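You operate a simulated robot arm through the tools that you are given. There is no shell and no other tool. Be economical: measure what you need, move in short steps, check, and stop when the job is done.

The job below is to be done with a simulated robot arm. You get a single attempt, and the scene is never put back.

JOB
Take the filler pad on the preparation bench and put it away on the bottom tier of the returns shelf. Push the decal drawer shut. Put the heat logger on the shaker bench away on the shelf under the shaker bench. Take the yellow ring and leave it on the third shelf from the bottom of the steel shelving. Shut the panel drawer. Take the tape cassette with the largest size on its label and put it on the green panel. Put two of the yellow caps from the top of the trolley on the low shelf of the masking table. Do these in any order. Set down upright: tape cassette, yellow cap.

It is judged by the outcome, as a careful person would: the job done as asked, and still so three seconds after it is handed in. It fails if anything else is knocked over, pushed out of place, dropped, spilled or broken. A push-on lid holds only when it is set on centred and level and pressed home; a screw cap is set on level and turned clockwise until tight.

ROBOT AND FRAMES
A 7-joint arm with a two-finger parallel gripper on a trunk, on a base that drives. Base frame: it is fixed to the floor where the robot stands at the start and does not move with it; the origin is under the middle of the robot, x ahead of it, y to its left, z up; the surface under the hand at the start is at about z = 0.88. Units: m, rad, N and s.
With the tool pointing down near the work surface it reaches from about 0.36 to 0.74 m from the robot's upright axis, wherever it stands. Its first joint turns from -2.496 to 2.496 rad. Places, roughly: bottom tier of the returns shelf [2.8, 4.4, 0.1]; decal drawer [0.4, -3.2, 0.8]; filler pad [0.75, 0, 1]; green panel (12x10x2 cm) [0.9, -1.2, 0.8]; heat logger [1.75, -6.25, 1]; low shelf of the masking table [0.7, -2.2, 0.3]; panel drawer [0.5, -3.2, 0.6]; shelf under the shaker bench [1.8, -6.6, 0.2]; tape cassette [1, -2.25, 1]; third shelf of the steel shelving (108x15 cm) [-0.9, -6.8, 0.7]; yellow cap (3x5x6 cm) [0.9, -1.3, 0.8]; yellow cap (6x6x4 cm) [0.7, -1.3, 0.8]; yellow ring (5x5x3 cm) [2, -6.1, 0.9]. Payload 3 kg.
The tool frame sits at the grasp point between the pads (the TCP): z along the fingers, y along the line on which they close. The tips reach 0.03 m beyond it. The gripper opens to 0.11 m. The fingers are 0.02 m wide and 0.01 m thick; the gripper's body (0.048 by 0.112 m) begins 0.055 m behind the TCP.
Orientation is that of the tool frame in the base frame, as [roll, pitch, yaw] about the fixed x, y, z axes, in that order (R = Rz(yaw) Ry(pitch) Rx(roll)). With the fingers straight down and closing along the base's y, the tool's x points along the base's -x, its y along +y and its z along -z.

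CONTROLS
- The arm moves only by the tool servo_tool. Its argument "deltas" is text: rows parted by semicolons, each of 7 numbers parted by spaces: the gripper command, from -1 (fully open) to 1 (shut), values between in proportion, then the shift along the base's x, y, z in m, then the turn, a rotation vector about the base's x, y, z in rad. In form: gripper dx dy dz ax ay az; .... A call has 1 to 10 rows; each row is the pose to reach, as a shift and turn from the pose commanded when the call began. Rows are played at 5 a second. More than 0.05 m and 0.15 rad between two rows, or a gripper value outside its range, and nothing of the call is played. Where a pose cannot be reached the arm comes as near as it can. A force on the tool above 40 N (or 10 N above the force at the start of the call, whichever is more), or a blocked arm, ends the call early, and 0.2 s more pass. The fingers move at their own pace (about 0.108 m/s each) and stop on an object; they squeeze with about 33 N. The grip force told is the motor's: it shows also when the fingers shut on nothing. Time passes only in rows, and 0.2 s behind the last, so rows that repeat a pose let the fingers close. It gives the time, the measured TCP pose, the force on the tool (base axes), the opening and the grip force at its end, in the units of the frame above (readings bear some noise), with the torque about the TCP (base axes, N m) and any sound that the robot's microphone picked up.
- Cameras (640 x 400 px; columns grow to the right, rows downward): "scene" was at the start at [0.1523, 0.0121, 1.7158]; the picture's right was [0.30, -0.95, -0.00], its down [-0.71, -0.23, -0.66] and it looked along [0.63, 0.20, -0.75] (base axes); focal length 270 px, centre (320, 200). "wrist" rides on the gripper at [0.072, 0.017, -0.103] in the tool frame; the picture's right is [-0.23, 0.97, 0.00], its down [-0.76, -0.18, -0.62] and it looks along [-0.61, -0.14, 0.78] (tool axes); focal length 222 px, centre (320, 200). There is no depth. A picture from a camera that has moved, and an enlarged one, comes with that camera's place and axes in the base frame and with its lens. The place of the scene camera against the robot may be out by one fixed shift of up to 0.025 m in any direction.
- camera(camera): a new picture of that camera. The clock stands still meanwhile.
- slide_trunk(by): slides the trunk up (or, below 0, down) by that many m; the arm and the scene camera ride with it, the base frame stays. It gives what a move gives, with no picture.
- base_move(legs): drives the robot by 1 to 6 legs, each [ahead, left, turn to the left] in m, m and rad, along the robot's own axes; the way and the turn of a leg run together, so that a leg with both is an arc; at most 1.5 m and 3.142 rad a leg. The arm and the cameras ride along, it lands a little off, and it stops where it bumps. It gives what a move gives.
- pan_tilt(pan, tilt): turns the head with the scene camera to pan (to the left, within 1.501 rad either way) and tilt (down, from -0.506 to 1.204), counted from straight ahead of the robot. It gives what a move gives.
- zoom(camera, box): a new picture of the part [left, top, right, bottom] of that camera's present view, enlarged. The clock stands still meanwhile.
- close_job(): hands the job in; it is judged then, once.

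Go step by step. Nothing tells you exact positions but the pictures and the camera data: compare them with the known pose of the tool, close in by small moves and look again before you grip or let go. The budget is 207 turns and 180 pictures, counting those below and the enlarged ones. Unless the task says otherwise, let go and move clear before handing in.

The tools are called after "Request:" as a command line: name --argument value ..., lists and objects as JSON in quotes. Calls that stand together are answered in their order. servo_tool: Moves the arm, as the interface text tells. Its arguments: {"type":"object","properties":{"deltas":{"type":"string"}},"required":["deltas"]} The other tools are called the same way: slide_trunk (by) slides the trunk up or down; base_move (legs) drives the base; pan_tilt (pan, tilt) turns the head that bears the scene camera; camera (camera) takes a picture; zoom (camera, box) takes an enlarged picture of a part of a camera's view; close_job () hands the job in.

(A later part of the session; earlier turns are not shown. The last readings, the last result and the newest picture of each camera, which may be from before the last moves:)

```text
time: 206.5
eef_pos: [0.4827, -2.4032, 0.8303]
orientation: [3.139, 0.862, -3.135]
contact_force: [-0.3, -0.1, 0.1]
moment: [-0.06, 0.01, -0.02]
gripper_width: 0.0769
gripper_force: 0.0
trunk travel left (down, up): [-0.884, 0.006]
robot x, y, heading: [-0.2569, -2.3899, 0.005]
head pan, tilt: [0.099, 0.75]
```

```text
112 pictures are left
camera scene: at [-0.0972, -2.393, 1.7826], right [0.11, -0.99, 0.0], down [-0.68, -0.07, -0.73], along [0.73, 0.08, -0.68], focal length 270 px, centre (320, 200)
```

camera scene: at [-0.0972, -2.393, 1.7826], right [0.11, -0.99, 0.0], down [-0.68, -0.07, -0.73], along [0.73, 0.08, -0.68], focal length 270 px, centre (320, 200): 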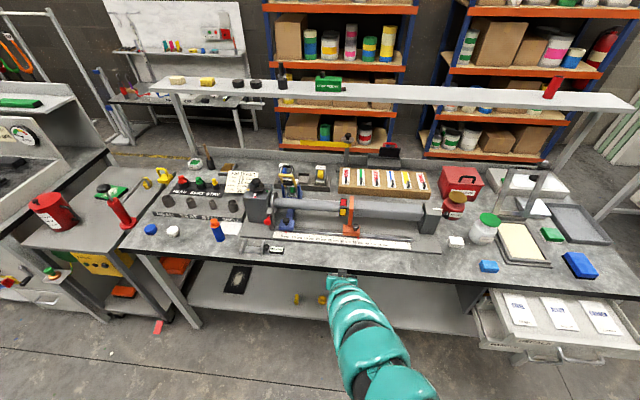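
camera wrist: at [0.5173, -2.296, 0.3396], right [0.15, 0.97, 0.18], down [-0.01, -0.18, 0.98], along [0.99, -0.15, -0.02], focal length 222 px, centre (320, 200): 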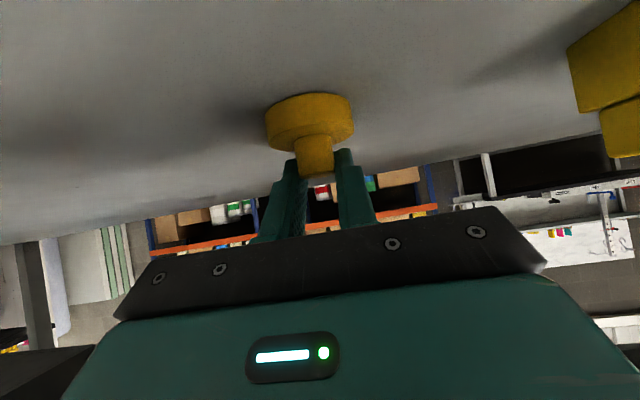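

I bumped the tool lightly against the table edge (nothing seems moved); I back off and zoom on the cassettes.

Request:
base_move --legs '[[-0.06, 0, 0]]'

Request:
zoom --camera "scene" --box '[240, 150, 360, 225]'

Request:
zoom --camera "scene" --box '[270, 155, 310, 195]'

```text
time: 207.5
eef_pos: [0.4214, -2.4038, 0.831]
orientation: [3.139, 0.866, -3.136]
contact_force: [0.0, -0.2, 0.9]
moment: [0.04, 0.03, 0.0]
gripper_width: 0.0768
gripper_force: 0.0
trunk travel left (down, up): [-0.884, 0.006]
robot x, y, heading: [-0.316, -2.3871, 0.012]
head pan, tilt: [0.099, 0.75]
```

```text
5.33 times, centred on (300, 188) of scene
camera zoom: at [-0.1588, -2.3935, 1.7828], right [0.11, -0.99, 0.0], down [-0.68, -0.07, -0.73], along [0.73, 0.08, -0.68], focal length 1442 px, centre (427, 267)
```

zoom: 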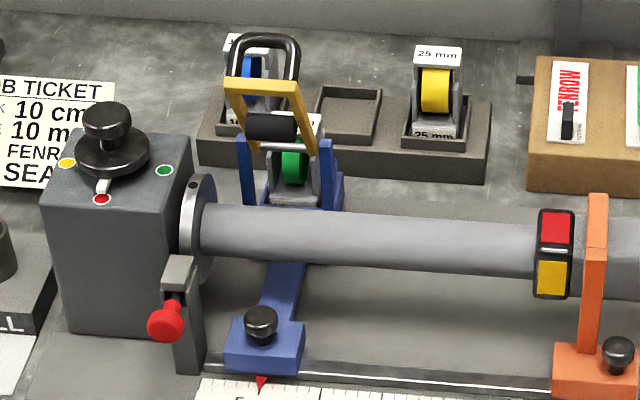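

```text
10.00 times, centred on (290, 175) of scene
camera zoom: at [-0.1588, -2.3935, 1.7828], right [0.11, -0.99, 0.0], down [-0.68, -0.07, -0.73], along [0.73, 0.08, -0.68], focal length 2703 px, centre (620, 450)
```

zoom: 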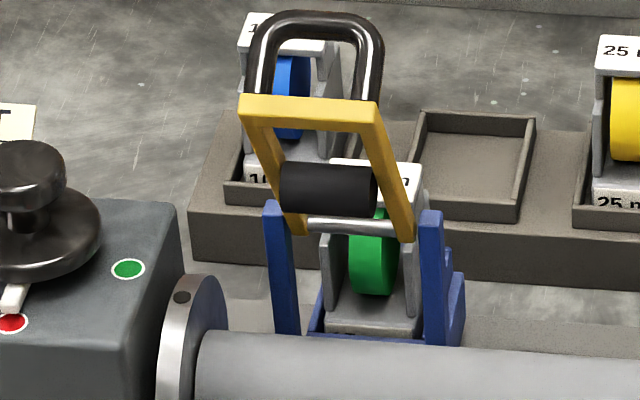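

The 25 mm yellow cassette in the dock is the largest (10 mm blue, green is narrower and sits in the clamp). I raise the arm and steepen the tool before approaching it.

Request:
servo_tool --deltas "-0.4 0 0 0.045 0 0.04 0; -0.4 0 0 0.09 0 0.08 0; -0.4 0 0 0.135 0 0.12 0; -0.4 0 0 0.18 0 0.17 0; -0.4 0 0 0.22 0 0.22 0; -0.4 0 0 0.26 0 0.27 0; -0.4 0 0 0.3 0 0.32 0; -0.4 0 0 0.33 0 0.366 0; -0.4 0 0 0.33 0 0.366 0"

Request:
base_move --legs '[[0, 0.1, -0.01], [0.25, 0, 0]]'

Request:
camera --camera "scene"

Request:
camera --camera "wrist"

```text
time: 209.5
eef_pos: [0.4747, -2.3804, 1.1453]
orientation: [3.14, 0.497, -3.141]
contact_force: [-0.4, 0.4, 0.8]
moment: [0.0, -0.02, -0.01]
gripper_width: 0.0767
gripper_force: 0.0
out of reach, approached as far as the arm can: row 4, 5, 6, 7, 8, 9
trunk travel left (down, up): [-0.884, 0.006]
robot x, y, heading: [-0.3179, -2.3933, 0.007]
head pan, tilt: [0.099, 0.75]
```

```text
time: 212.1
eef_pos: [0.7261, -2.2875, 1.1443]
orientation: [3.139, 0.497, 3.133]
contact_force: [0.2, 0.6, -0.1]
moment: [0.02, 0.0, 0.0]
gripper_width: 0.0771
gripper_force: 0.1
trunk travel left (down, up): [-0.884, 0.006]
robot x, y, heading: [-0.0646, -2.2885, -0.001]
head pan, tilt: [0.099, 0.75]
```

```text
109 pictures are left
camera scene: at [0.0967, -2.295, 1.7824], right [0.1, -1.0, 0.0], down [-0.68, -0.07, -0.73], along [0.73, 0.07, -0.68], focal length 270 px, centre (320, 200)
```

scene: 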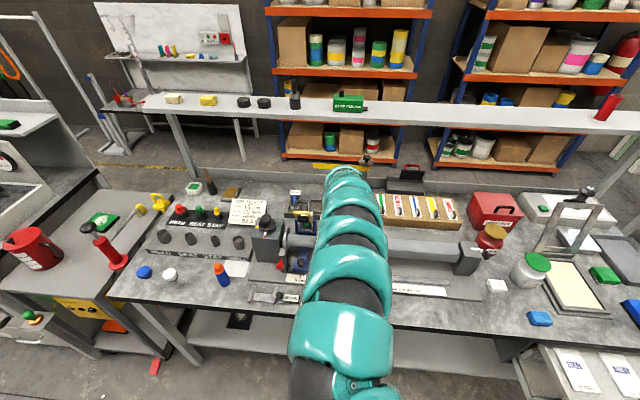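

```text
108 pictures are left
camera wrist: at [0.6131, -2.2702, 1.201], right [0.21, 0.97, 0.11], down [0.37, -0.18, 0.91], along [0.91, -0.15, -0.4], focal length 222 px, centre (320, 200)
```

wrist: 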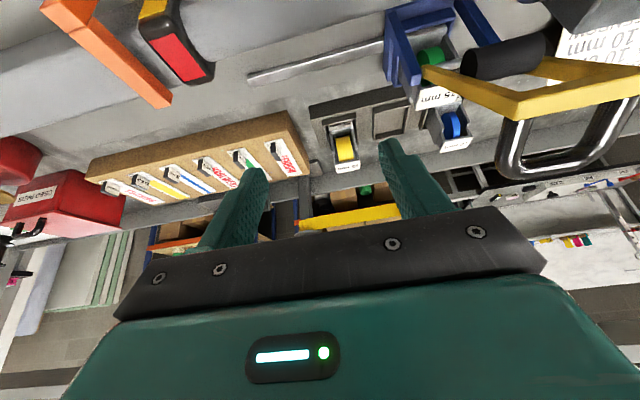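

Request:
zoom --camera "wrist" --box '[300, 60, 480, 190]'

```text
3.08 times, centred on (390, 125) of wrist
camera zoom: at [0.6131, -2.2702, 1.201], right [0.21, 0.97, 0.11], down [0.37, -0.18, 0.91], along [0.91, -0.15, -0.4], focal length 684 px, centre (105, 431)
```

zoom: 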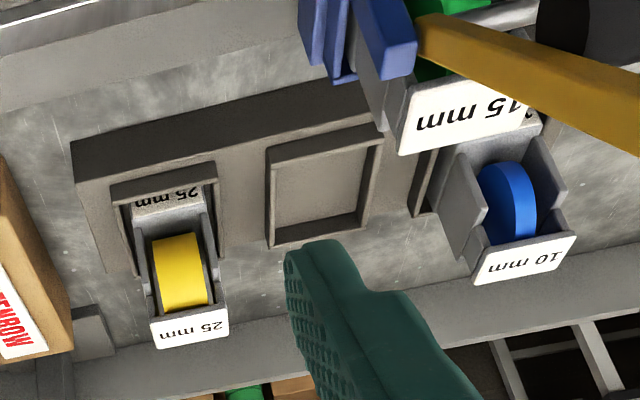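

Confirmed: 25 mm is the largest; it sits at about (0.985, −2.27), top z≈0.97. I drive forward carefully at the present height.

Request:
base_move --legs '[[0.2, 0.008, 0]]'

Request:
camera --camera "wrist"

Request:
camera --camera "scene"

```text
time: 213.7
eef_pos: [0.9285, -2.2812, 1.1449]
orientation: [-3.141, 0.499, 3.133]
contact_force: [0.7, 0.5, 0.1]
moment: [0.01, -0.02, -0.01]
gripper_width: 0.0772
gripper_force: 0.0
trunk travel left (down, up): [-0.884, 0.006]
robot x, y, heading: [0.1361, -2.2806, -0.005]
head pan, tilt: [0.099, 0.75]
```

```text
106 pictures are left
camera wrist: at [0.8145, -2.263, 1.201], right [0.21, 0.97, 0.11], down [0.37, -0.18, 0.91], along [0.91, -0.15, -0.4], focal length 222 px, centre (320, 200)
```

wrist: 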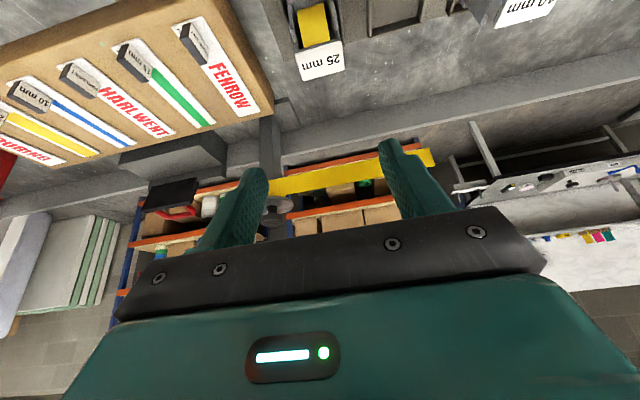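

```text
105 pictures are left
camera scene: at [0.298, -2.2874, 1.7824], right [0.1, -1.0, 0.0], down [-0.68, -0.07, -0.73], along [0.73, 0.07, -0.68], focal length 270 px, centre (320, 200)
```

scene: 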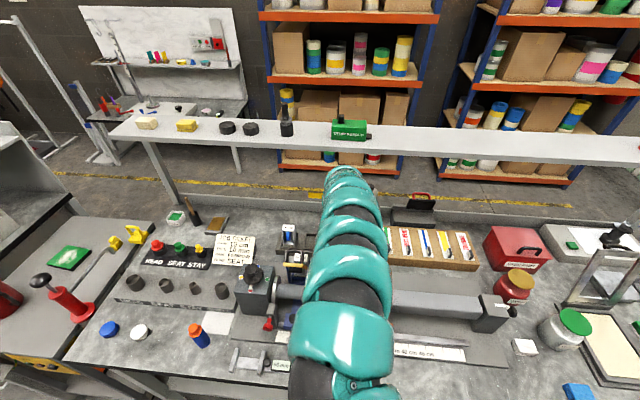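

Triangulated: cassette centre ≈(0.957, −2.270), top z≈0.99. I shift the base by 3 cm and lower most of the way.

Request:
base_move --legs '[[0.03, 0.01, 0.003]]'

Request:
servo_tool --deltas "-0.4 0 0 -0.03 0 0 0; -0.4 0 0 -0.06 0 0 0; -0.4 0 0 -0.09 0 0 0; -0.4 0 0 -0.105 0 0 0; -0.4 0 0 -0.105 0 0 0"

Request:
camera --camera "wrist"

```text
time: 214.5
eef_pos: [0.9572, -2.2691, 1.145]
orientation: [-3.141, 0.497, 3.137]
contact_force: [0.2, -0.6, 0.2]
moment: [0.01, 0.03, 0.02]
gripper_width: 0.0771
gripper_force: 0.0
trunk travel left (down, up): [-0.884, 0.006]
robot x, y, heading: [0.1645, -2.2739, 0.001]
head pan, tilt: [0.099, 0.75]
```

```text
time: 215.7
eef_pos: [0.9538, -2.27, 1.0404]
orientation: [3.14, 0.499, 3.133]
contact_force: [0.3, -0.5, 0.0]
moment: [0.03, -0.03, 0.01]
gripper_width: 0.0771
gripper_force: 0.1
trunk travel left (down, up): [-0.884, 0.006]
robot x, y, heading: [0.1604, -2.2755, 0.005]
head pan, tilt: [0.099, 0.75]
```

```text
104 pictures are left
camera wrist: at [0.8407, -2.2512, 1.0964], right [0.21, 0.97, 0.11], down [0.37, -0.18, 0.91], along [0.91, -0.15, -0.4], focal length 222 px, centre (320, 200)
```

wrist: 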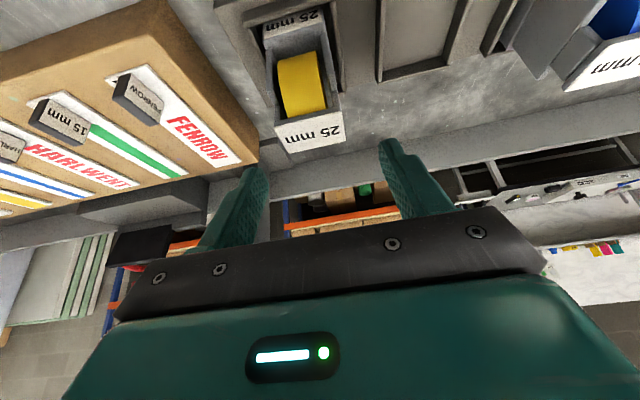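

Aligned. I lower the last 8 cm around the cassette and check.

Request:
servo_tool --deltas "-0.4 0.003 -0.004 -0.03 0 0 0; -0.4 0.005 -0.004 -0.06 0 0 0; -0.4 0.005 -0.004 -0.078 0 0 0; -0.4 0.005 -0.004 -0.078 0 0 0"

Request:
camera --camera "wrist"

```text
time: 216.7
eef_pos: [0.9581, -2.2727, 0.9616]
orientation: [3.141, 0.499, 3.135]
contact_force: [-0.3, 0.3, 0.3]
moment: [0.02, 0.03, 0.0]
gripper_width: 0.0772
gripper_force: 0.1
trunk travel left (down, up): [-0.884, 0.006]
robot x, y, heading: [0.1635, -2.2764, 0.002]
head pan, tilt: [0.099, 0.75]
```

```text
103 pictures are left
camera wrist: at [0.8455, -2.2541, 1.0183], right [0.21, 0.97, 0.11], down [0.37, -0.18, 0.91], along [0.91, -0.15, -0.4], focal length 222 px, centre (320, 200)
```

wrist: 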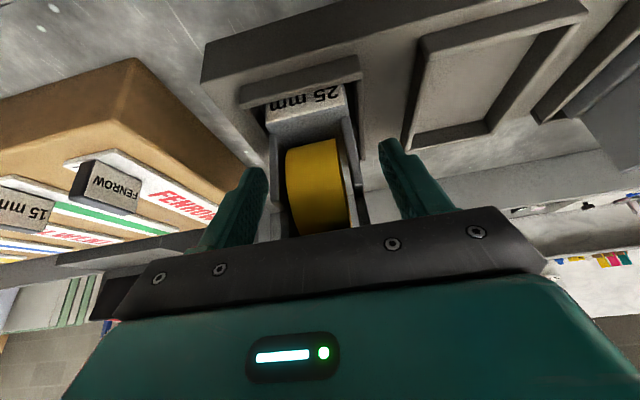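

The cassette is between the fingers. I close and lift straight up.

Request:
servo_tool --deltas "1 0 0 0 0 0 0; 1 0 0 0 0 0 0; 1 0 0 0 0 0 0; 1 0 0 0 0 0 0; 1 0 0 0.02 0 0 0; 1 0 0 0.05 0 0 0; 1 0 0 0.09 0 0 0; 1 0 0 0.13 0 0 0; 1 0 0 0.16 0 0 0"

Request:
camera --camera "wrist"

Request:
camera --camera "scene"

```text
time: 218.7
eef_pos: [0.9766, -2.268, 1.0972]
orientation: [3.14, 0.497, 3.135]
contact_force: [-1.3, -1.4, -1.7]
moment: [0.01, -0.01, -0.04]
gripper_width: 0.0435
gripper_force: 32.9
out of reach, approached as far as the arm can: row 8, 9
trunk travel left (down, up): [-0.884, 0.006]
robot x, y, heading: [0.1662, -2.2737, 0.002]
head pan, tilt: [0.099, 0.75]
```

```text
102 pictures are left
camera wrist: at [0.8622, -2.2504, 1.1533], right [0.21, 0.97, 0.11], down [0.37, -0.18, 0.91], along [0.91, -0.15, -0.4], focal length 222 px, centre (320, 200)
```

wrist: 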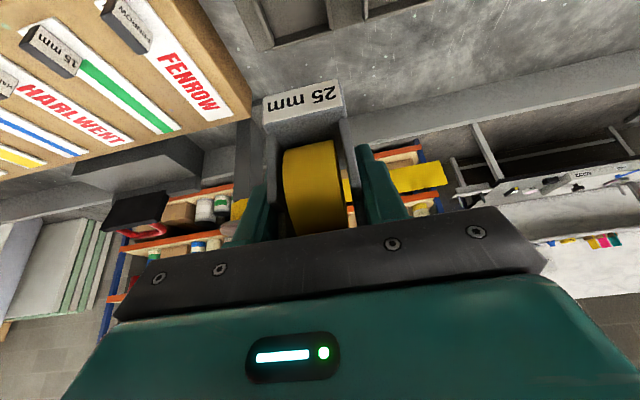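

```text
101 pictures are left
camera scene: at [0.3265, -2.2798, 1.7824], right [0.1, -0.99, 0.0], down [-0.68, -0.07, -0.73], along [0.73, 0.07, -0.68], focal length 270 px, centre (320, 200)
```

scene: 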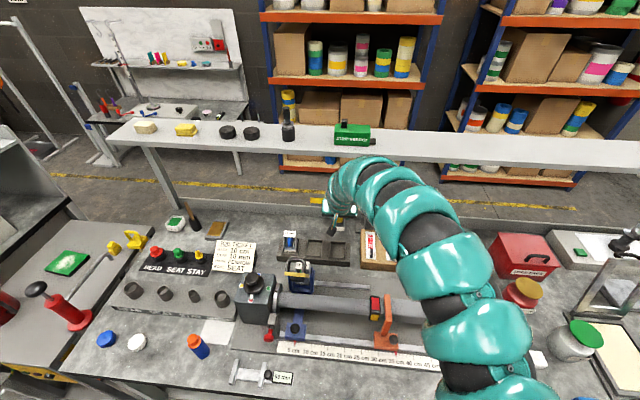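

Held. I pull back slightly while raising to clear the machine.

Request:
servo_tool --deltas "1 -0.02 0 0.01 0 0 0; 1 -0.04 0 0.02 0 0 0; 1 -0.06 0 0.035 0 0 0; 1 -0.08 0 0.05 0 0 0; 1 -0.1 0 0.05 0 0 0; 1 -0.12 0 0.05 0 0 0"

Request:
camera --camera "scene"

Request:
camera --camera "wrist"

```text
time: 220.1
eef_pos: [0.9388, -2.2335, 1.0703]
orientation: [-3.138, 0.51, 3.131]
contact_force: [-4.1, 5.9, -3.3]
moment: [-0.34, -0.3, -0.18]
gripper_width: 0.0436
gripper_force: 33.3
out of reach, approached as far as the arm can: row 1, 2, 3, 4, 5, 6
trunk travel left (down, up): [-0.884, 0.006]
robot x, y, heading: [0.1618, -2.272, 0.004]
head pan, tilt: [0.099, 0.75]
```

```text
100 pictures are left
camera scene: at [0.3274, -2.2831, 1.7822], right [0.1, -0.99, 0.0], down [-0.68, -0.07, -0.73], along [0.73, 0.08, -0.68], focal length 270 px, centre (320, 200)
```

scene: 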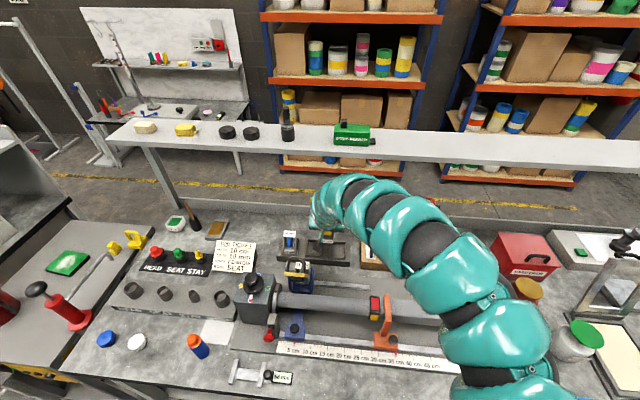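

```text
99 pictures are left
camera wrist: at [0.8239, -2.215, 1.1254], right [0.21, 0.97, 0.11], down [0.36, -0.18, 0.92], along [0.91, -0.16, -0.39], focal length 222 px, centre (320, 200)
```

wrist: 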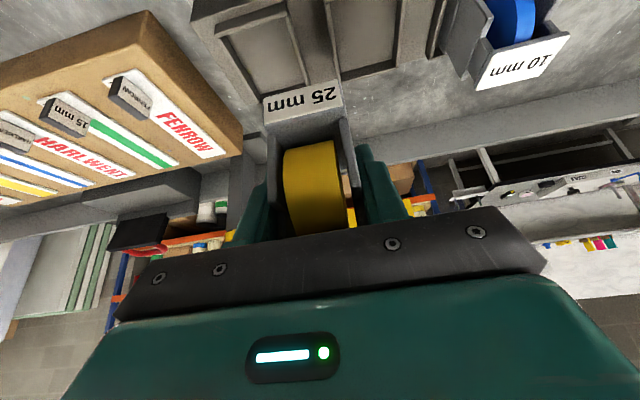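

The arm took an odd elbow-right posture. I read the force at rest before going on.

Request:
servo_tool --deltas "1 0 0 0 0 0 0"

Request:
pan_tilt --pan -0.4 --tilt 0.75

Request:
camera --camera "scene"

```text
time: 220.5
eef_pos: [0.9368, -2.2351, 1.0698]
orientation: [-3.132, 0.511, 3.133]
contact_force: [0.3, -0.2, -1.3]
moment: [0.06, 0.01, 0.01]
gripper_width: 0.044
gripper_force: 32.7
trunk travel left (down, up): [-0.884, 0.006]
robot x, y, heading: [0.17, -2.2714, 0.0]
head pan, tilt: [0.099, 0.75]
```

```text
time: 221.4
eef_pos: [0.9377, -2.2329, 1.0723]
orientation: [-3.13, 0.509, 3.135]
contact_force: [-1.0, -0.3, -0.7]
moment: [0.03, 0.01, 0.0]
gripper_width: 0.0439
gripper_force: 32.7
trunk travel left (down, up): [-0.884, 0.006]
robot x, y, heading: [0.1644, -2.2734, 0.004]
head pan, tilt: [-0.4, 0.75]
```

```text
98 pictures are left
camera scene: at [0.3202, -2.3183, 1.7824], right [-0.39, -0.92, 0.0], down [-0.63, 0.26, -0.73], along [0.67, -0.28, -0.68], focal length 270 px, centre (320, 200)
```

scene: 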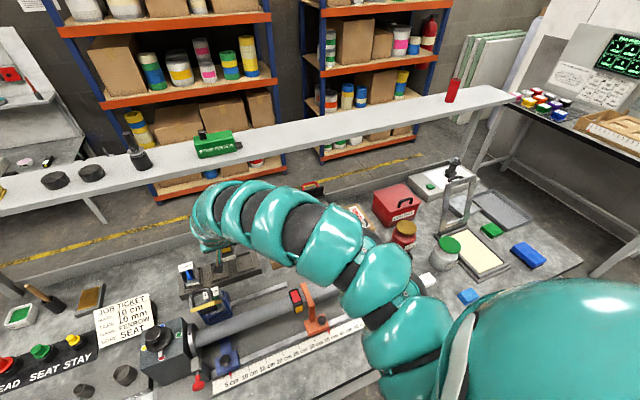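

No contact; the arm simply cannot fold at this height with a steep tool. I tilt the tool more, which should free it and let it rise.

Request:
servo_tool --deltas "1 0.01 -0.005 0 0 -0.06 0; 1 0.02 -0.01 0.005 0 -0.12 0; 1 0.03 -0.015 0.01 0 -0.18 0; 1 0.04 -0.02 0.02 0 -0.24 0; 1 0.05 -0.02 0.03 0 -0.3 0; 1 0.05 -0.02 0.03 0 -0.3 0"

Request:
camera --camera "scene"

Request:
camera --camera "wrist"

```text
time: 222.8
eef_pos: [0.9856, -2.2547, 1.1026]
orientation: [3.138, 0.798, 3.133]
contact_force: [-0.1, 0.1, -0.8]
moment: [0.0, 0.0, 0.01]
gripper_width: 0.0436
gripper_force: 32.7
trunk travel left (down, up): [-0.884, 0.006]
robot x, y, heading: [0.1663, -2.2752, 0.006]
head pan, tilt: [-0.4, 0.75]
```

```text
97 pictures are left
camera scene: at [0.3199, -2.3182, 1.7825], right [-0.39, -0.92, 0.0], down [-0.63, 0.26, -0.73], along [0.67, -0.28, -0.68], focal length 270 px, centre (320, 200)
```

scene: 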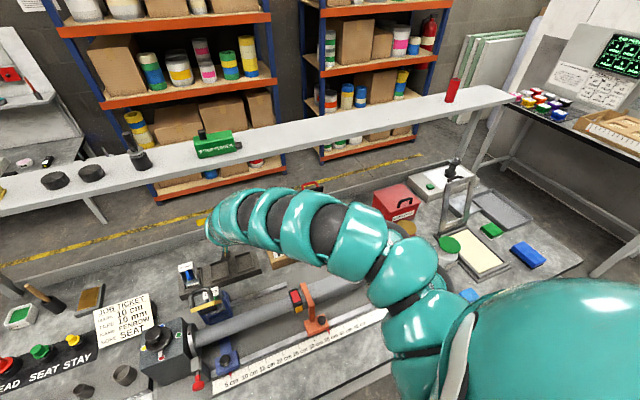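

```text
96 pictures are left
camera wrist: at [0.8603, -2.2363, 1.1224], right [0.16, 0.97, 0.17], down [0.08, -0.18, 0.98], along [0.98, -0.15, -0.11], focal length 222 px, centre (320, 200)
```

wrist: 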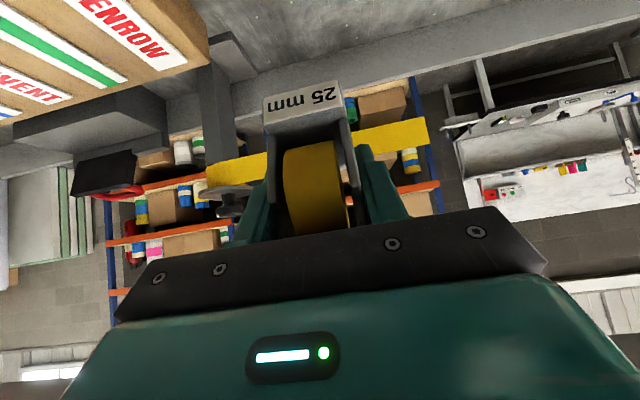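

Good. I raise further and shift right, then back the base straight out.

Request:
servo_tool --deltas "1 0 -0.006 0.02 0 0 0; 1 0 -0.012 0.04 0 0 0; 1 0 -0.018 0.06 0 0 0; 1 0 -0.018 0.07 0 0 0; 1 0 -0.018 0.07 0 0 0"

Request:
camera --camera "scene"

```text
time: 224.1
eef_pos: [1.0078, -2.2632, 1.1647]
orientation: [3.138, 0.797, 3.134]
contact_force: [0.1, 0.1, -1.7]
moment: [0.0, -0.04, 0.01]
gripper_width: 0.0434
gripper_force: 33.1
out of reach, approached as far as the arm can: row 2, 3, 4, 5
trunk travel left (down, up): [-0.884, 0.006]
robot x, y, heading: [0.164, -2.2801, 0.003]
head pan, tilt: [-0.4, 0.75]
```

```text
95 pictures are left
camera scene: at [0.32, -2.3184, 1.7824], right [-0.39, -0.92, 0.0], down [-0.63, 0.26, -0.73], along [0.67, -0.28, -0.68], focal length 270 px, centre (320, 200)
```

scene: 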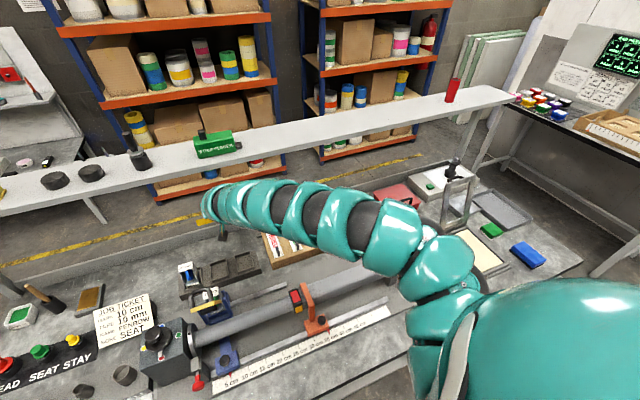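

Cassette bottom is ≈1.09 now, above the lever. I back straight out, then strafe to the trolley lane.

Request:
base_move --legs '[[-0.3, -0.01, 0], [-0.35, 0, 0], [0, 1.12, 0]]'

Request:
pan_tilt --pan 0 --tilt 0.75

Request:
camera --camera "scene"

Request:
zoom --camera "scene" --box '[220, 130, 420, 255]'

```text
time: 233.3
eef_pos: [0.3292, -1.1202, 1.1643]
orientation: [3.14, 0.797, -3.116]
contact_force: [-0.5, 0.1, -1.3]
moment: [0.01, -0.03, 0.01]
gripper_width: 0.0437
gripper_force: 33.0
trunk travel left (down, up): [-0.884, 0.006]
robot x, y, heading: [-0.506, -1.162, 0.038]
head pan, tilt: [-0.4, 0.75]
```

```text
time: 234.2
eef_pos: [0.3286, -1.1204, 1.1653]
orientation: [3.137, 0.797, -3.115]
contact_force: [-0.1, -0.2, -0.4]
moment: [-0.01, -0.01, 0.01]
gripper_width: 0.0436
gripper_force: 33.3
trunk travel left (down, up): [-0.884, 0.006]
robot x, y, heading: [-0.5109, -1.1639, 0.039]
head pan, tilt: [0.0, 0.75]
```

```text
94 pictures are left
camera scene: at [-0.35, -1.1662, 1.7825], right [0.04, -1.0, 0.0], down [-0.68, -0.02, -0.73], along [0.73, 0.03, -0.68], focal length 270 px, centre (320, 200)
```

scene: 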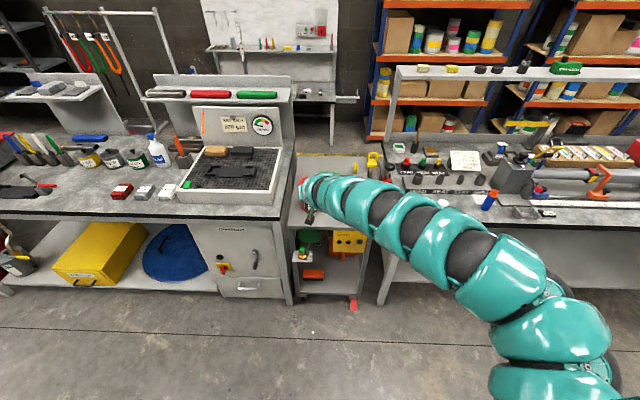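

```text
3.20 times, centred on (320, 192) of scene
camera zoom: at [-0.35, -1.1662, 1.7825], right [0.04, -1.0, 0.0], down [-0.68, -0.02, -0.73], along [0.73, 0.03, -0.68], focal length 865 px, centre (320, 224)
```

zoom: 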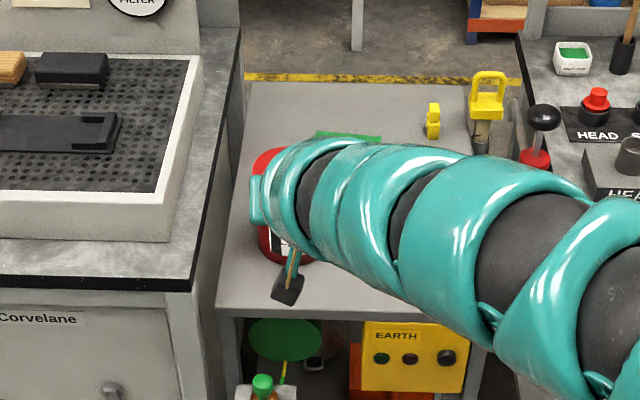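

The arm is in an elbow-right posture that passes near the red hand pump at (0.63,−1.42). I first go, in free space, to the placing tilt and height and see the posture.

Request:
servo_tool --deltas "1 -0.005 0 -0.025 0 0.04 -0.01; 1 -0.01 0 -0.05 0 0.08 -0.02; 1 -0.015 0 -0.075 0 0.12 -0.03; 1 -0.02 0 -0.1 0 0.16 -0.04; 1 -0.025 0 -0.125 0 0.2 -0.04; 1 -0.03 0 -0.15 0 0.24 -0.04; 1 -0.03 0 -0.17 0 0.28 -0.04; 1 -0.03 0 -0.19 0 0.3 -0.04; 1 -0.03 0 -0.2 0 0.3 -0.04; 1 -0.03 0 -0.2 0 0.3 -0.04"

Request:
camera --camera "scene"

Request:
camera --camera "wrist"

```text
time: 236.4
eef_pos: [0.2977, -1.1197, 0.9665]
orientation: [3.136, 0.498, 3.128]
contact_force: [-0.2, -0.1, -0.1]
moment: [-0.02, 0.01, 0.02]
gripper_width: 0.0435
gripper_force: 32.3
trunk travel left (down, up): [-0.884, 0.006]
robot x, y, heading: [-0.5093, -1.1585, 0.039]
head pan, tilt: [0.0, 0.75]
```

```text
92 pictures are left
camera scene: at [-0.3502, -1.1659, 1.7825], right [0.04, -1.0, 0.0], down [-0.68, -0.02, -0.73], along [0.73, 0.03, -0.68], focal length 270 px, centre (320, 200)
```

scene: 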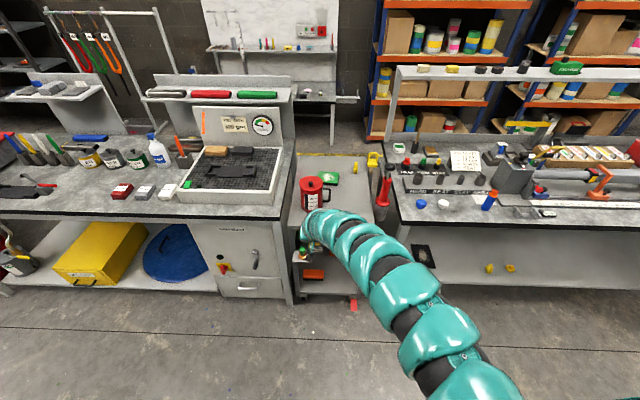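

```text
91 pictures are left
camera wrist: at [0.1842, -1.1015, 1.023], right [0.21, 0.97, 0.11], down [0.37, -0.19, 0.91], along [0.91, -0.15, -0.4], focal length 222 px, centre (320, 200)
```

wrist: 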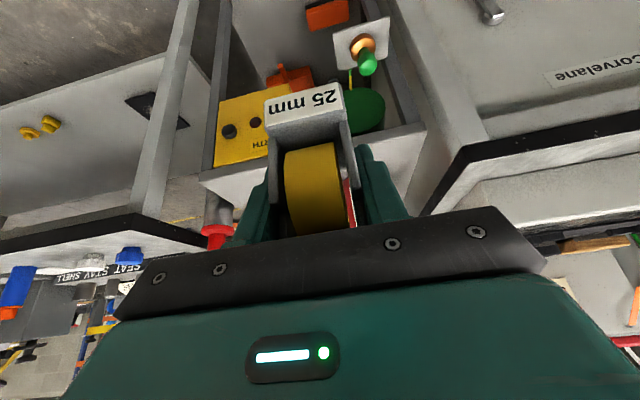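

Forearm would come close to the pump. I'll instead approach the panel from the left front, robot turned about −0.29 rad, with the cassette carried high over the red can. First raise back to the travel pose.

Request:
servo_tool --deltas "1 0 0 0.02 0 -0.02 0; 1 0 0 0.04 0 -0.06 0; 1 0.005 0 0.07 0 -0.1 0; 1 0.01 0 0.1 0 -0.14 0; 1 0.015 0 0.125 0 -0.18 0; 1 0.02 0 0.15 0 -0.22 0; 1 0.03 0 0.17 0 -0.26 0; 1 0.03 0 0.19 0 -0.3 0; 1 0.03 0 0.2 0 -0.3 0; 1 0.03 0 0.2 0 -0.3 0"

Request:
base_move --legs '[[0, 0.381, 0], [0.089, 0, 0], [0, 0, -0.329]]'

Request:
pan_tilt --pan 0 --tilt 0.7

Request:
camera --camera "scene"

Request:
camera --camera "wrist"

```text
time: 238.6
eef_pos: [0.3286, -1.1178, 1.1638]
orientation: [3.131, 0.798, 3.124]
contact_force: [-0.6, -0.4, -2.3]
moment: [0.01, 0.01, -0.01]
gripper_width: 0.0437
gripper_force: 32.9
out of reach, approached as far as the arm can: row 6
trunk travel left (down, up): [-0.884, 0.006]
robot x, y, heading: [-0.5134, -1.1633, 0.039]
head pan, tilt: [0.0, 0.75]
```

```text
time: 242.7
eef_pos: [0.3701, -1.0184, 1.1646]
orientation: [3.129, 0.796, 2.794]
contact_force: [-0.1, 0.1, -0.7]
moment: [0.03, -0.01, -0.02]
gripper_width: 0.0437
gripper_force: 32.7
trunk travel left (down, up): [-0.884, 0.006]
robot x, y, heading: [-0.4386, -0.7826, -0.297]
head pan, tilt: [0.0, 0.75]
```

```text
time: 243.3
eef_pos: [0.3703, -1.0181, 1.1639]
orientation: [3.13, 0.797, 2.794]
contact_force: [1.0, 0.1, -1.4]
moment: [0.0, 0.01, 0.01]
gripper_width: 0.0438
gripper_force: 33.1
trunk travel left (down, up): [-0.884, 0.006]
robot x, y, heading: [-0.4401, -0.7809, -0.293]
head pan, tilt: [0.0, 0.7]
```

```text
90 pictures are left
camera scene: at [-0.2818, -0.8446, 1.7867], right [-0.29, -0.96, 0.0], down [-0.62, 0.19, -0.76], along [0.73, -0.22, -0.64], focal length 270 px, centre (320, 200)
```

scene: 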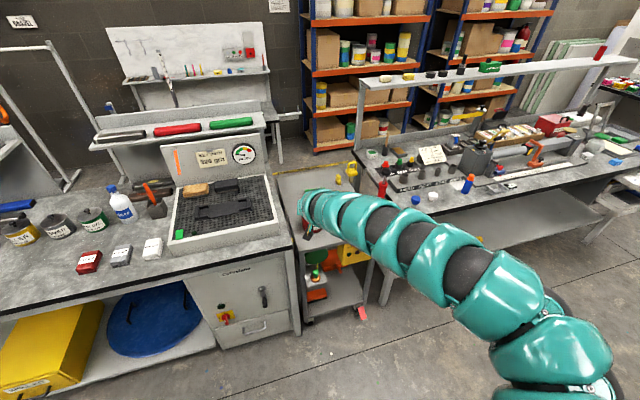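

```text
89 pictures are left
camera wrist: at [0.2572, -0.9598, 1.1847], right [0.47, 0.86, 0.17], down [0.02, -0.2, 0.98], along [0.88, -0.46, -0.11], focal length 222 px, centre (320, 200)
```

wrist: 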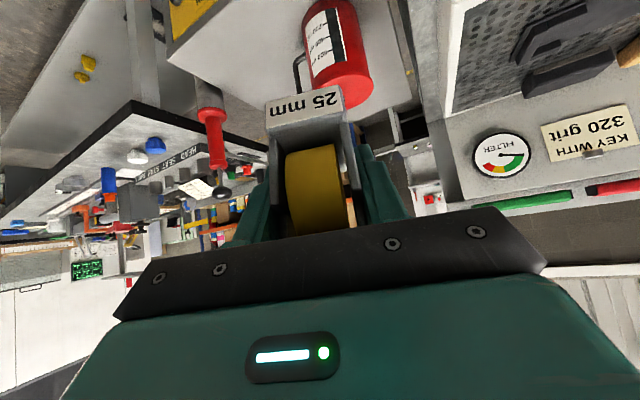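

I drive 0.33 m forward along this heading and look again.

Request:
base_move --legs '[[0.33, 0, 0]]'

Request:
camera --camera "wrist"

Request:
camera --camera "scene"

```text
time: 245.6
eef_pos: [0.7039, -1.1197, 1.1629]
orientation: [3.129, 0.798, 2.795]
contact_force: [0.5, 0.1, -1.4]
moment: [-0.01, -0.03, 0.0]
gripper_width: 0.0438
gripper_force: 33.2
trunk travel left (down, up): [-0.884, 0.006]
robot x, y, heading: [-0.101, -0.8869, -0.295]
head pan, tilt: [0.0, 0.7]
```

```text
88 pictures are left
camera wrist: at [0.5909, -1.0622, 1.1842], right [0.47, 0.86, 0.17], down [0.02, -0.2, 0.98], along [0.88, -0.46, -0.11], focal length 222 px, centre (320, 200)
```

wrist: 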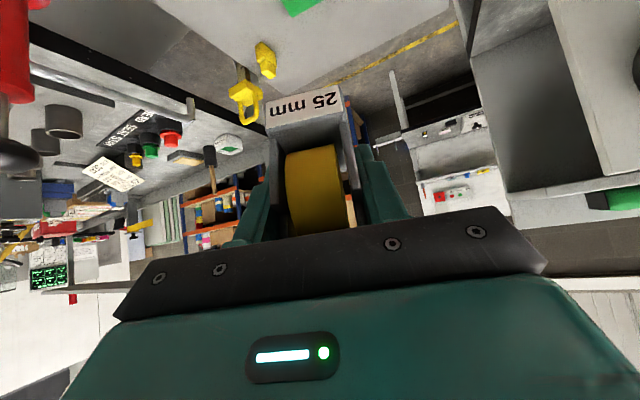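

```text
87 pictures are left
camera scene: at [0.0526, -0.946, 1.7866], right [-0.29, -0.96, 0.0], down [-0.62, 0.19, -0.76], along [0.73, -0.22, -0.64], focal length 270 px, centre (320, 200)
```

scene: 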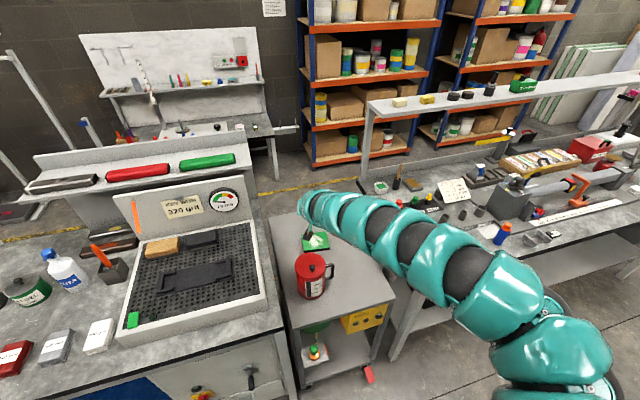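

Panel centre is ≈(0.876, −1.145). I move in so that the lowered cassette lands there.

Request:
base_move --legs '[[0.2, 0.026, 0]]'

Request:
servo_tool --deltas "1 -0.005 0.0 -0.025 0 0.04 0; 1 -0.01 0.002 -0.05 0.012 0.08 0; 1 -0.015 0.004 -0.075 0.02 0.12 0; 1 -0.02 0.006 -0.1 0.03 0.16 0; 1 -0.025 0.007 -0.125 0.04 0.2 0; 1 -0.03 0.008 -0.15 0.05 0.23 0; 1 -0.03 0.009 -0.17 0.065 0.26 0; 1 -0.03 0.009 -0.19 0.08 0.28 0; 1 -0.03 0.009 -0.2 0.088 0.287 0; 1 -0.03 0.009 -0.2 0.088 0.287 0"

Request:
camera --camera "wrist"

Request:
camera --camera "scene"

```text
time: 247.2
eef_pos: [0.9041, -1.1511, 1.1642]
orientation: [3.132, 0.797, 2.792]
contact_force: [-0.4, -0.9, -1.0]
moment: [0.0, 0.02, -0.01]
gripper_width: 0.0436
gripper_force: 33.4
trunk travel left (down, up): [-0.884, 0.006]
robot x, y, heading: [0.0984, -0.9166, -0.291]
head pan, tilt: [0.0, 0.7]
```

```text
time: 249.4
eef_pos: [0.8724, -1.1399, 0.9624]
orientation: [-3.135, 0.497, 2.804]
contact_force: [1.6, -0.5, -1.1]
moment: [0.03, 0.02, 0.02]
gripper_width: 0.0435
gripper_force: 32.5
trunk travel left (down, up): [-0.884, 0.006]
robot x, y, heading: [0.0945, -0.9189, -0.299]
head pan, tilt: [0.0, 0.7]
```

```text
86 pictures are left
camera wrist: at [0.7713, -1.0862, 1.0193], right [0.51, 0.85, 0.1], down [0.29, -0.29, 0.91], along [0.81, -0.44, -0.4], focal length 222 px, centre (320, 200)
```

wrist: 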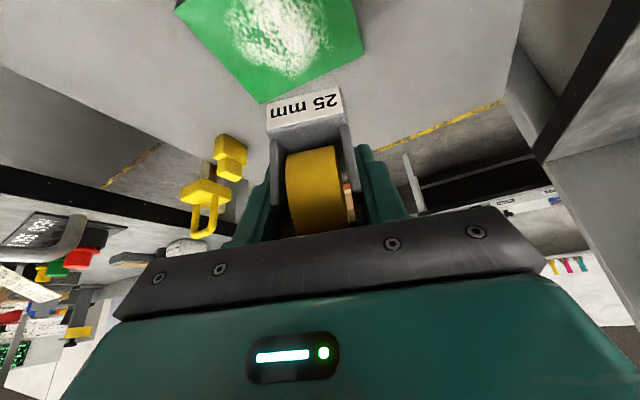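

```text
85 pictures are left
camera scene: at [0.2518, -0.978, 1.7867], right [-0.29, -0.96, 0.0], down [-0.62, 0.19, -0.76], along [0.73, -0.22, -0.64], focal length 270 px, centre (320, 200)
```

scene: 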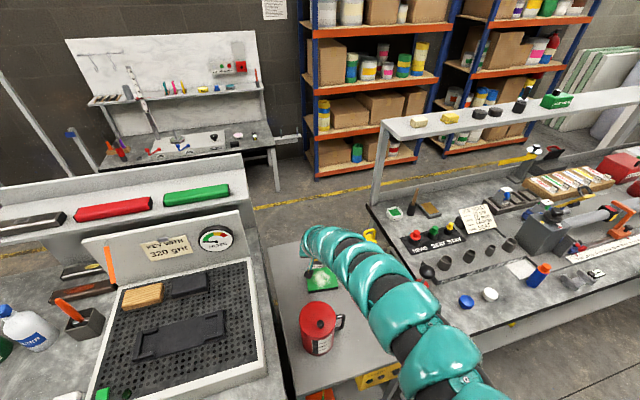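

Panel corners give centre ≈(0.865, −1.157). I shift 1.6 cm and lower with the trunk to just above it.

Request:
servo_tool --deltas "1 -0.004 -0.008 0 0 0 0; 1 -0.007 -0.016 0 0 0 0; 1 -0.007 -0.016 0 0 0 0"

Request:
slide_trunk --by -0.06

Request:
camera --camera "wrist"

Request:
zoom --camera "scene" --box '[260, 200, 420, 360]'

```text
time: 250.2
eef_pos: [0.8675, -1.1572, 0.9636]
orientation: [-3.134, 0.5, 2.805]
contact_force: [0.2, -0.5, -1.4]
moment: [-0.01, -0.01, 0.04]
gripper_width: 0.0438
gripper_force: 33.1
trunk travel left (down, up): [-0.884, 0.006]
robot x, y, heading: [0.0935, -0.9173, -0.295]
head pan, tilt: [0.0, 0.7]
```

```text
time: 251.2
eef_pos: [0.8668, -1.1577, 0.903]
orientation: [-3.137, 0.497, 2.805]
contact_force: [1.3, 0.9, -1.9]
moment: [0.01, -0.02, 0.02]
gripper_width: 0.0439
gripper_force: 32.7
trunk travel left (down, up): [-0.824, 0.066]
robot x, y, heading: [0.0983, -0.9208, -0.292]
head pan, tilt: [0.0, 0.7]
```

```text
84 pictures are left
camera wrist: at [0.7652, -1.1026, 0.9597], right [0.51, 0.85, 0.1], down [0.29, -0.29, 0.91], along [0.81, -0.44, -0.4], focal length 222 px, centre (320, 200)
```

wrist: 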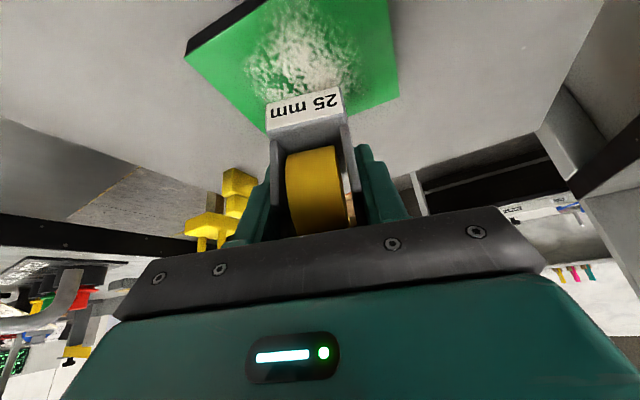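

```text
2.50 times, centred on (340, 280) of scene
camera zoom: at [0.2516, -0.9781, 1.7267], right [-0.29, -0.96, 0.0], down [-0.62, 0.19, -0.76], along [0.73, -0.22, -0.64], focal length 676 px, centre (270, 0)
```

zoom: 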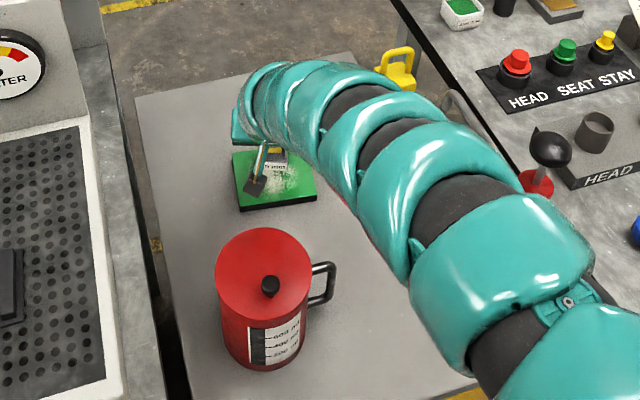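

Over the panel, clear of pump and can. I lower in small steps to contact.

Request:
slide_trunk --by -0.012

Request:
servo_tool --deltas "1 0 0 -0.002 0 0 0; 1 0 0 -0.004 0 0 0; 1 0 0 -0.004 0 0 0"

Request:
camera --camera "wrist"

```text
time: 251.8
eef_pos: [0.8664, -1.1567, 0.8921]
orientation: [-3.136, 0.499, 2.804]
contact_force: [1.1, -0.5, -0.6]
moment: [-0.03, -0.03, -0.01]
gripper_width: 0.0438
gripper_force: 32.8
trunk travel left (down, up): [-0.812, 0.078]
robot x, y, heading: [0.0975, -0.9194, -0.292]
head pan, tilt: [0.0, 0.7]
```

```text
time: 252.6
eef_pos: [0.8669, -1.1571, 0.8875]
orientation: [-3.136, 0.496, 2.805]
contact_force: [0.2, -1.2, -0.8]
moment: [-0.03, 0.01, 0.01]
gripper_width: 0.0439
gripper_force: 32.8
trunk travel left (down, up): [-0.812, 0.078]
robot x, y, heading: [0.1008, -0.9168, -0.289]
head pan, tilt: [0.0, 0.7]
```

```text
82 pictures are left
camera wrist: at [0.7655, -1.1025, 0.9433], right [0.51, 0.85, 0.1], down [0.29, -0.29, 0.91], along [0.81, -0.44, -0.4], focal length 222 px, centre (320, 200)
```

wrist: 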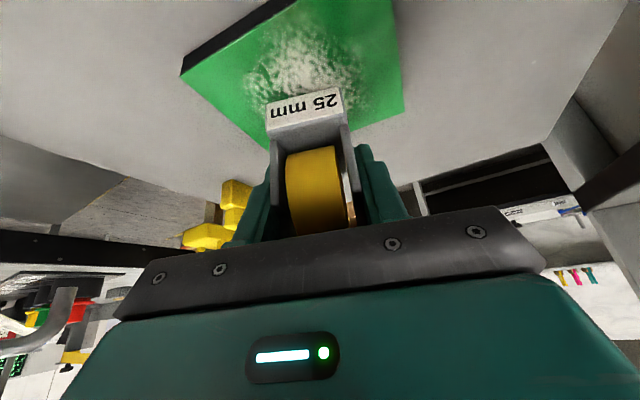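

Request:
servo_tool --deltas "1 0 0 -0.002 0 0 0; 1 0 0 -0.004 0 0 0; 1 0 0 -0.005 0 0 0"

Request:
servo_tool --deltas "1 0 0 -0.001 0 0 0; 1 0 0 -0.003 0 0 0; 1 0 0 -0.003 0 0 0"

Request:
servo_tool --deltas "1 0 0 -0.001 0 0 0; 1 0 0 -0.002 0 0 0; 1 0 0 -0.002 0 0 0"

Request:
camera --camera "wrist"

```text
time: 253.4
eef_pos: [0.8651, -1.157, 0.8817]
orientation: [-3.136, 0.499, 2.802]
contact_force: [1.7, -0.5, -0.8]
moment: [0.01, 0.02, -0.03]
gripper_width: 0.0438
gripper_force: 33.1
trunk travel left (down, up): [-0.812, 0.078]
robot x, y, heading: [0.0961, -0.9186, -0.295]
head pan, tilt: [0.0, 0.7]
```

```text
time: 254.2
eef_pos: [0.8671, -1.1579, 0.8793]
orientation: [-3.136, 0.498, 2.803]
contact_force: [0.0, 0.2, -1.1]
moment: [-0.03, -0.02, -0.02]
gripper_width: 0.0438
gripper_force: 32.8
trunk travel left (down, up): [-0.812, 0.078]
robot x, y, heading: [0.0944, -0.9166, -0.293]
head pan, tilt: [0.0, 0.7]
```

```text
time: 255.0
eef_pos: [0.8661, -1.1586, 0.8775]
orientation: [-3.136, 0.499, 2.806]
contact_force: [-0.2, 0.3, -1.6]
moment: [0.0, 0.01, -0.01]
gripper_width: 0.0435
gripper_force: 32.8
trunk travel left (down, up): [-0.812, 0.078]
robot x, y, heading: [0.0965, -0.9207, -0.296]
head pan, tilt: [0.0, 0.7]
```

```text
81 pictures are left
camera wrist: at [0.7659, -1.1028, 0.9341], right [0.51, 0.85, 0.1], down [0.29, -0.29, 0.91], along [0.81, -0.44, -0.4], focal length 222 px, centre (320, 200)
```

wrist: 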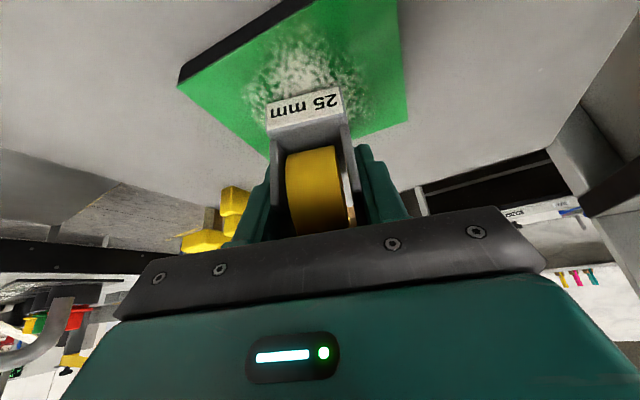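

Base of the cassette still appears ~2.5–3 cm above the panel. I lower 1.8 cm, then step finely.

Request:
slide_trunk --by -0.018

Request:
camera --camera "wrist"

```text
time: 255.6
eef_pos: [0.8684, -1.1568, 0.8636]
orientation: [-3.139, 0.505, 2.802]
contact_force: [1.7, -2.0, 21.7]
moment: [0.24, 0.41, -0.01]
gripper_width: 0.0438
gripper_force: 33.3
trunk travel left (down, up): [-0.794, 0.096]
robot x, y, heading: [0.0993, -0.9159, -0.295]
head pan, tilt: [0.0, 0.7]
```

```text
80 pictures are left
camera wrist: at [0.7662, -1.1027, 0.9195], right [0.51, 0.85, 0.11], down [0.29, -0.29, 0.91], along [0.81, -0.44, -0.39], focal length 222 px, centre (320, 200)
```

wrist: 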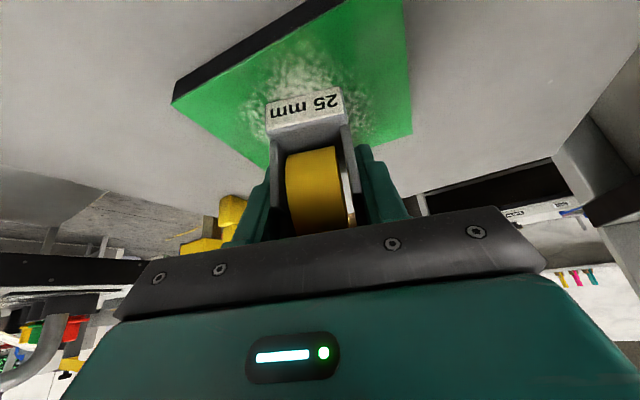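

Contact made. Ease up 2 mm, release, rise straight with the trunk.

Request:
servo_tool --deltas "1 0 0 0.002 0 0 0; 0.1 0 0 0.002 0 0 0; -0.4 0 0 0.002 0 0 0; -0.4 0 0 0.002 0 0 0; -0.4 0 0 0.002 0 0 0"

Request:
camera --camera "wrist"

Request:
slide_trunk --by 0.095

Request:
camera --camera "wrist"

```text
time: 256.8
eef_pos: [0.868, -1.1593, 0.8613]
orientation: [-3.136, 0.5, 2.806]
contact_force: [1.5, 0.5, -0.7]
moment: [0.03, 0.0, 0.05]
gripper_width: 0.0771
gripper_force: 0.1
trunk travel left (down, up): [-0.794, 0.096]
robot x, y, heading: [0.0969, -0.9158, -0.293]
head pan, tilt: [0.0, 0.7]
```

```text
79 pictures are left
camera wrist: at [0.7661, -1.1033, 0.9171], right [0.51, 0.85, 0.1], down [0.29, -0.29, 0.91], along [0.81, -0.44, -0.4], focal length 222 px, centre (320, 200)
```

wrist: 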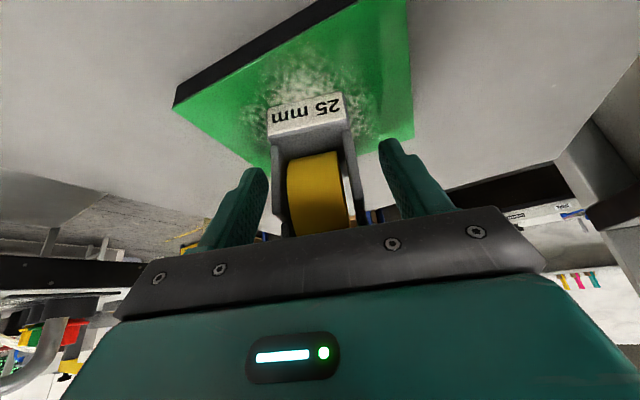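

```text
time: 258.1
eef_pos: [0.869, -1.1576, 0.9565]
orientation: [-3.136, 0.5, 2.805]
contact_force: [-0.4, -0.2, 0.5]
moment: [-0.03, -0.01, 0.0]
gripper_width: 0.0767
gripper_force: 0.1
trunk travel left (down, up): [-0.889, 0.001]
robot x, y, heading: [0.093, -0.9163, -0.295]
head pan, tilt: [0.0, 0.7]
```

```text
78 pictures are left
camera wrist: at [0.7662, -1.1033, 1.0121], right [0.51, 0.85, 0.1], down [0.29, -0.29, 0.91], along [0.81, -0.44, -0.4], focal length 222 px, centre (320, 200)
```

wrist: 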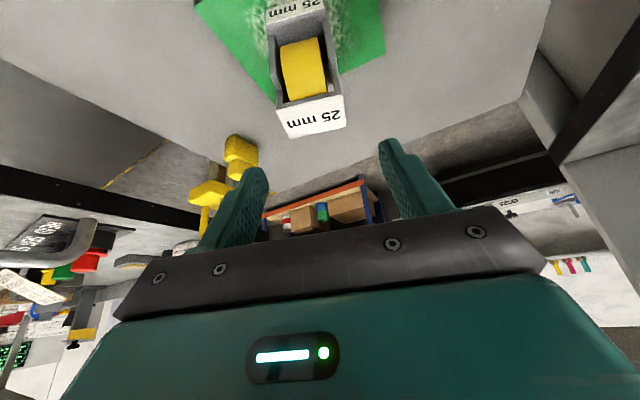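

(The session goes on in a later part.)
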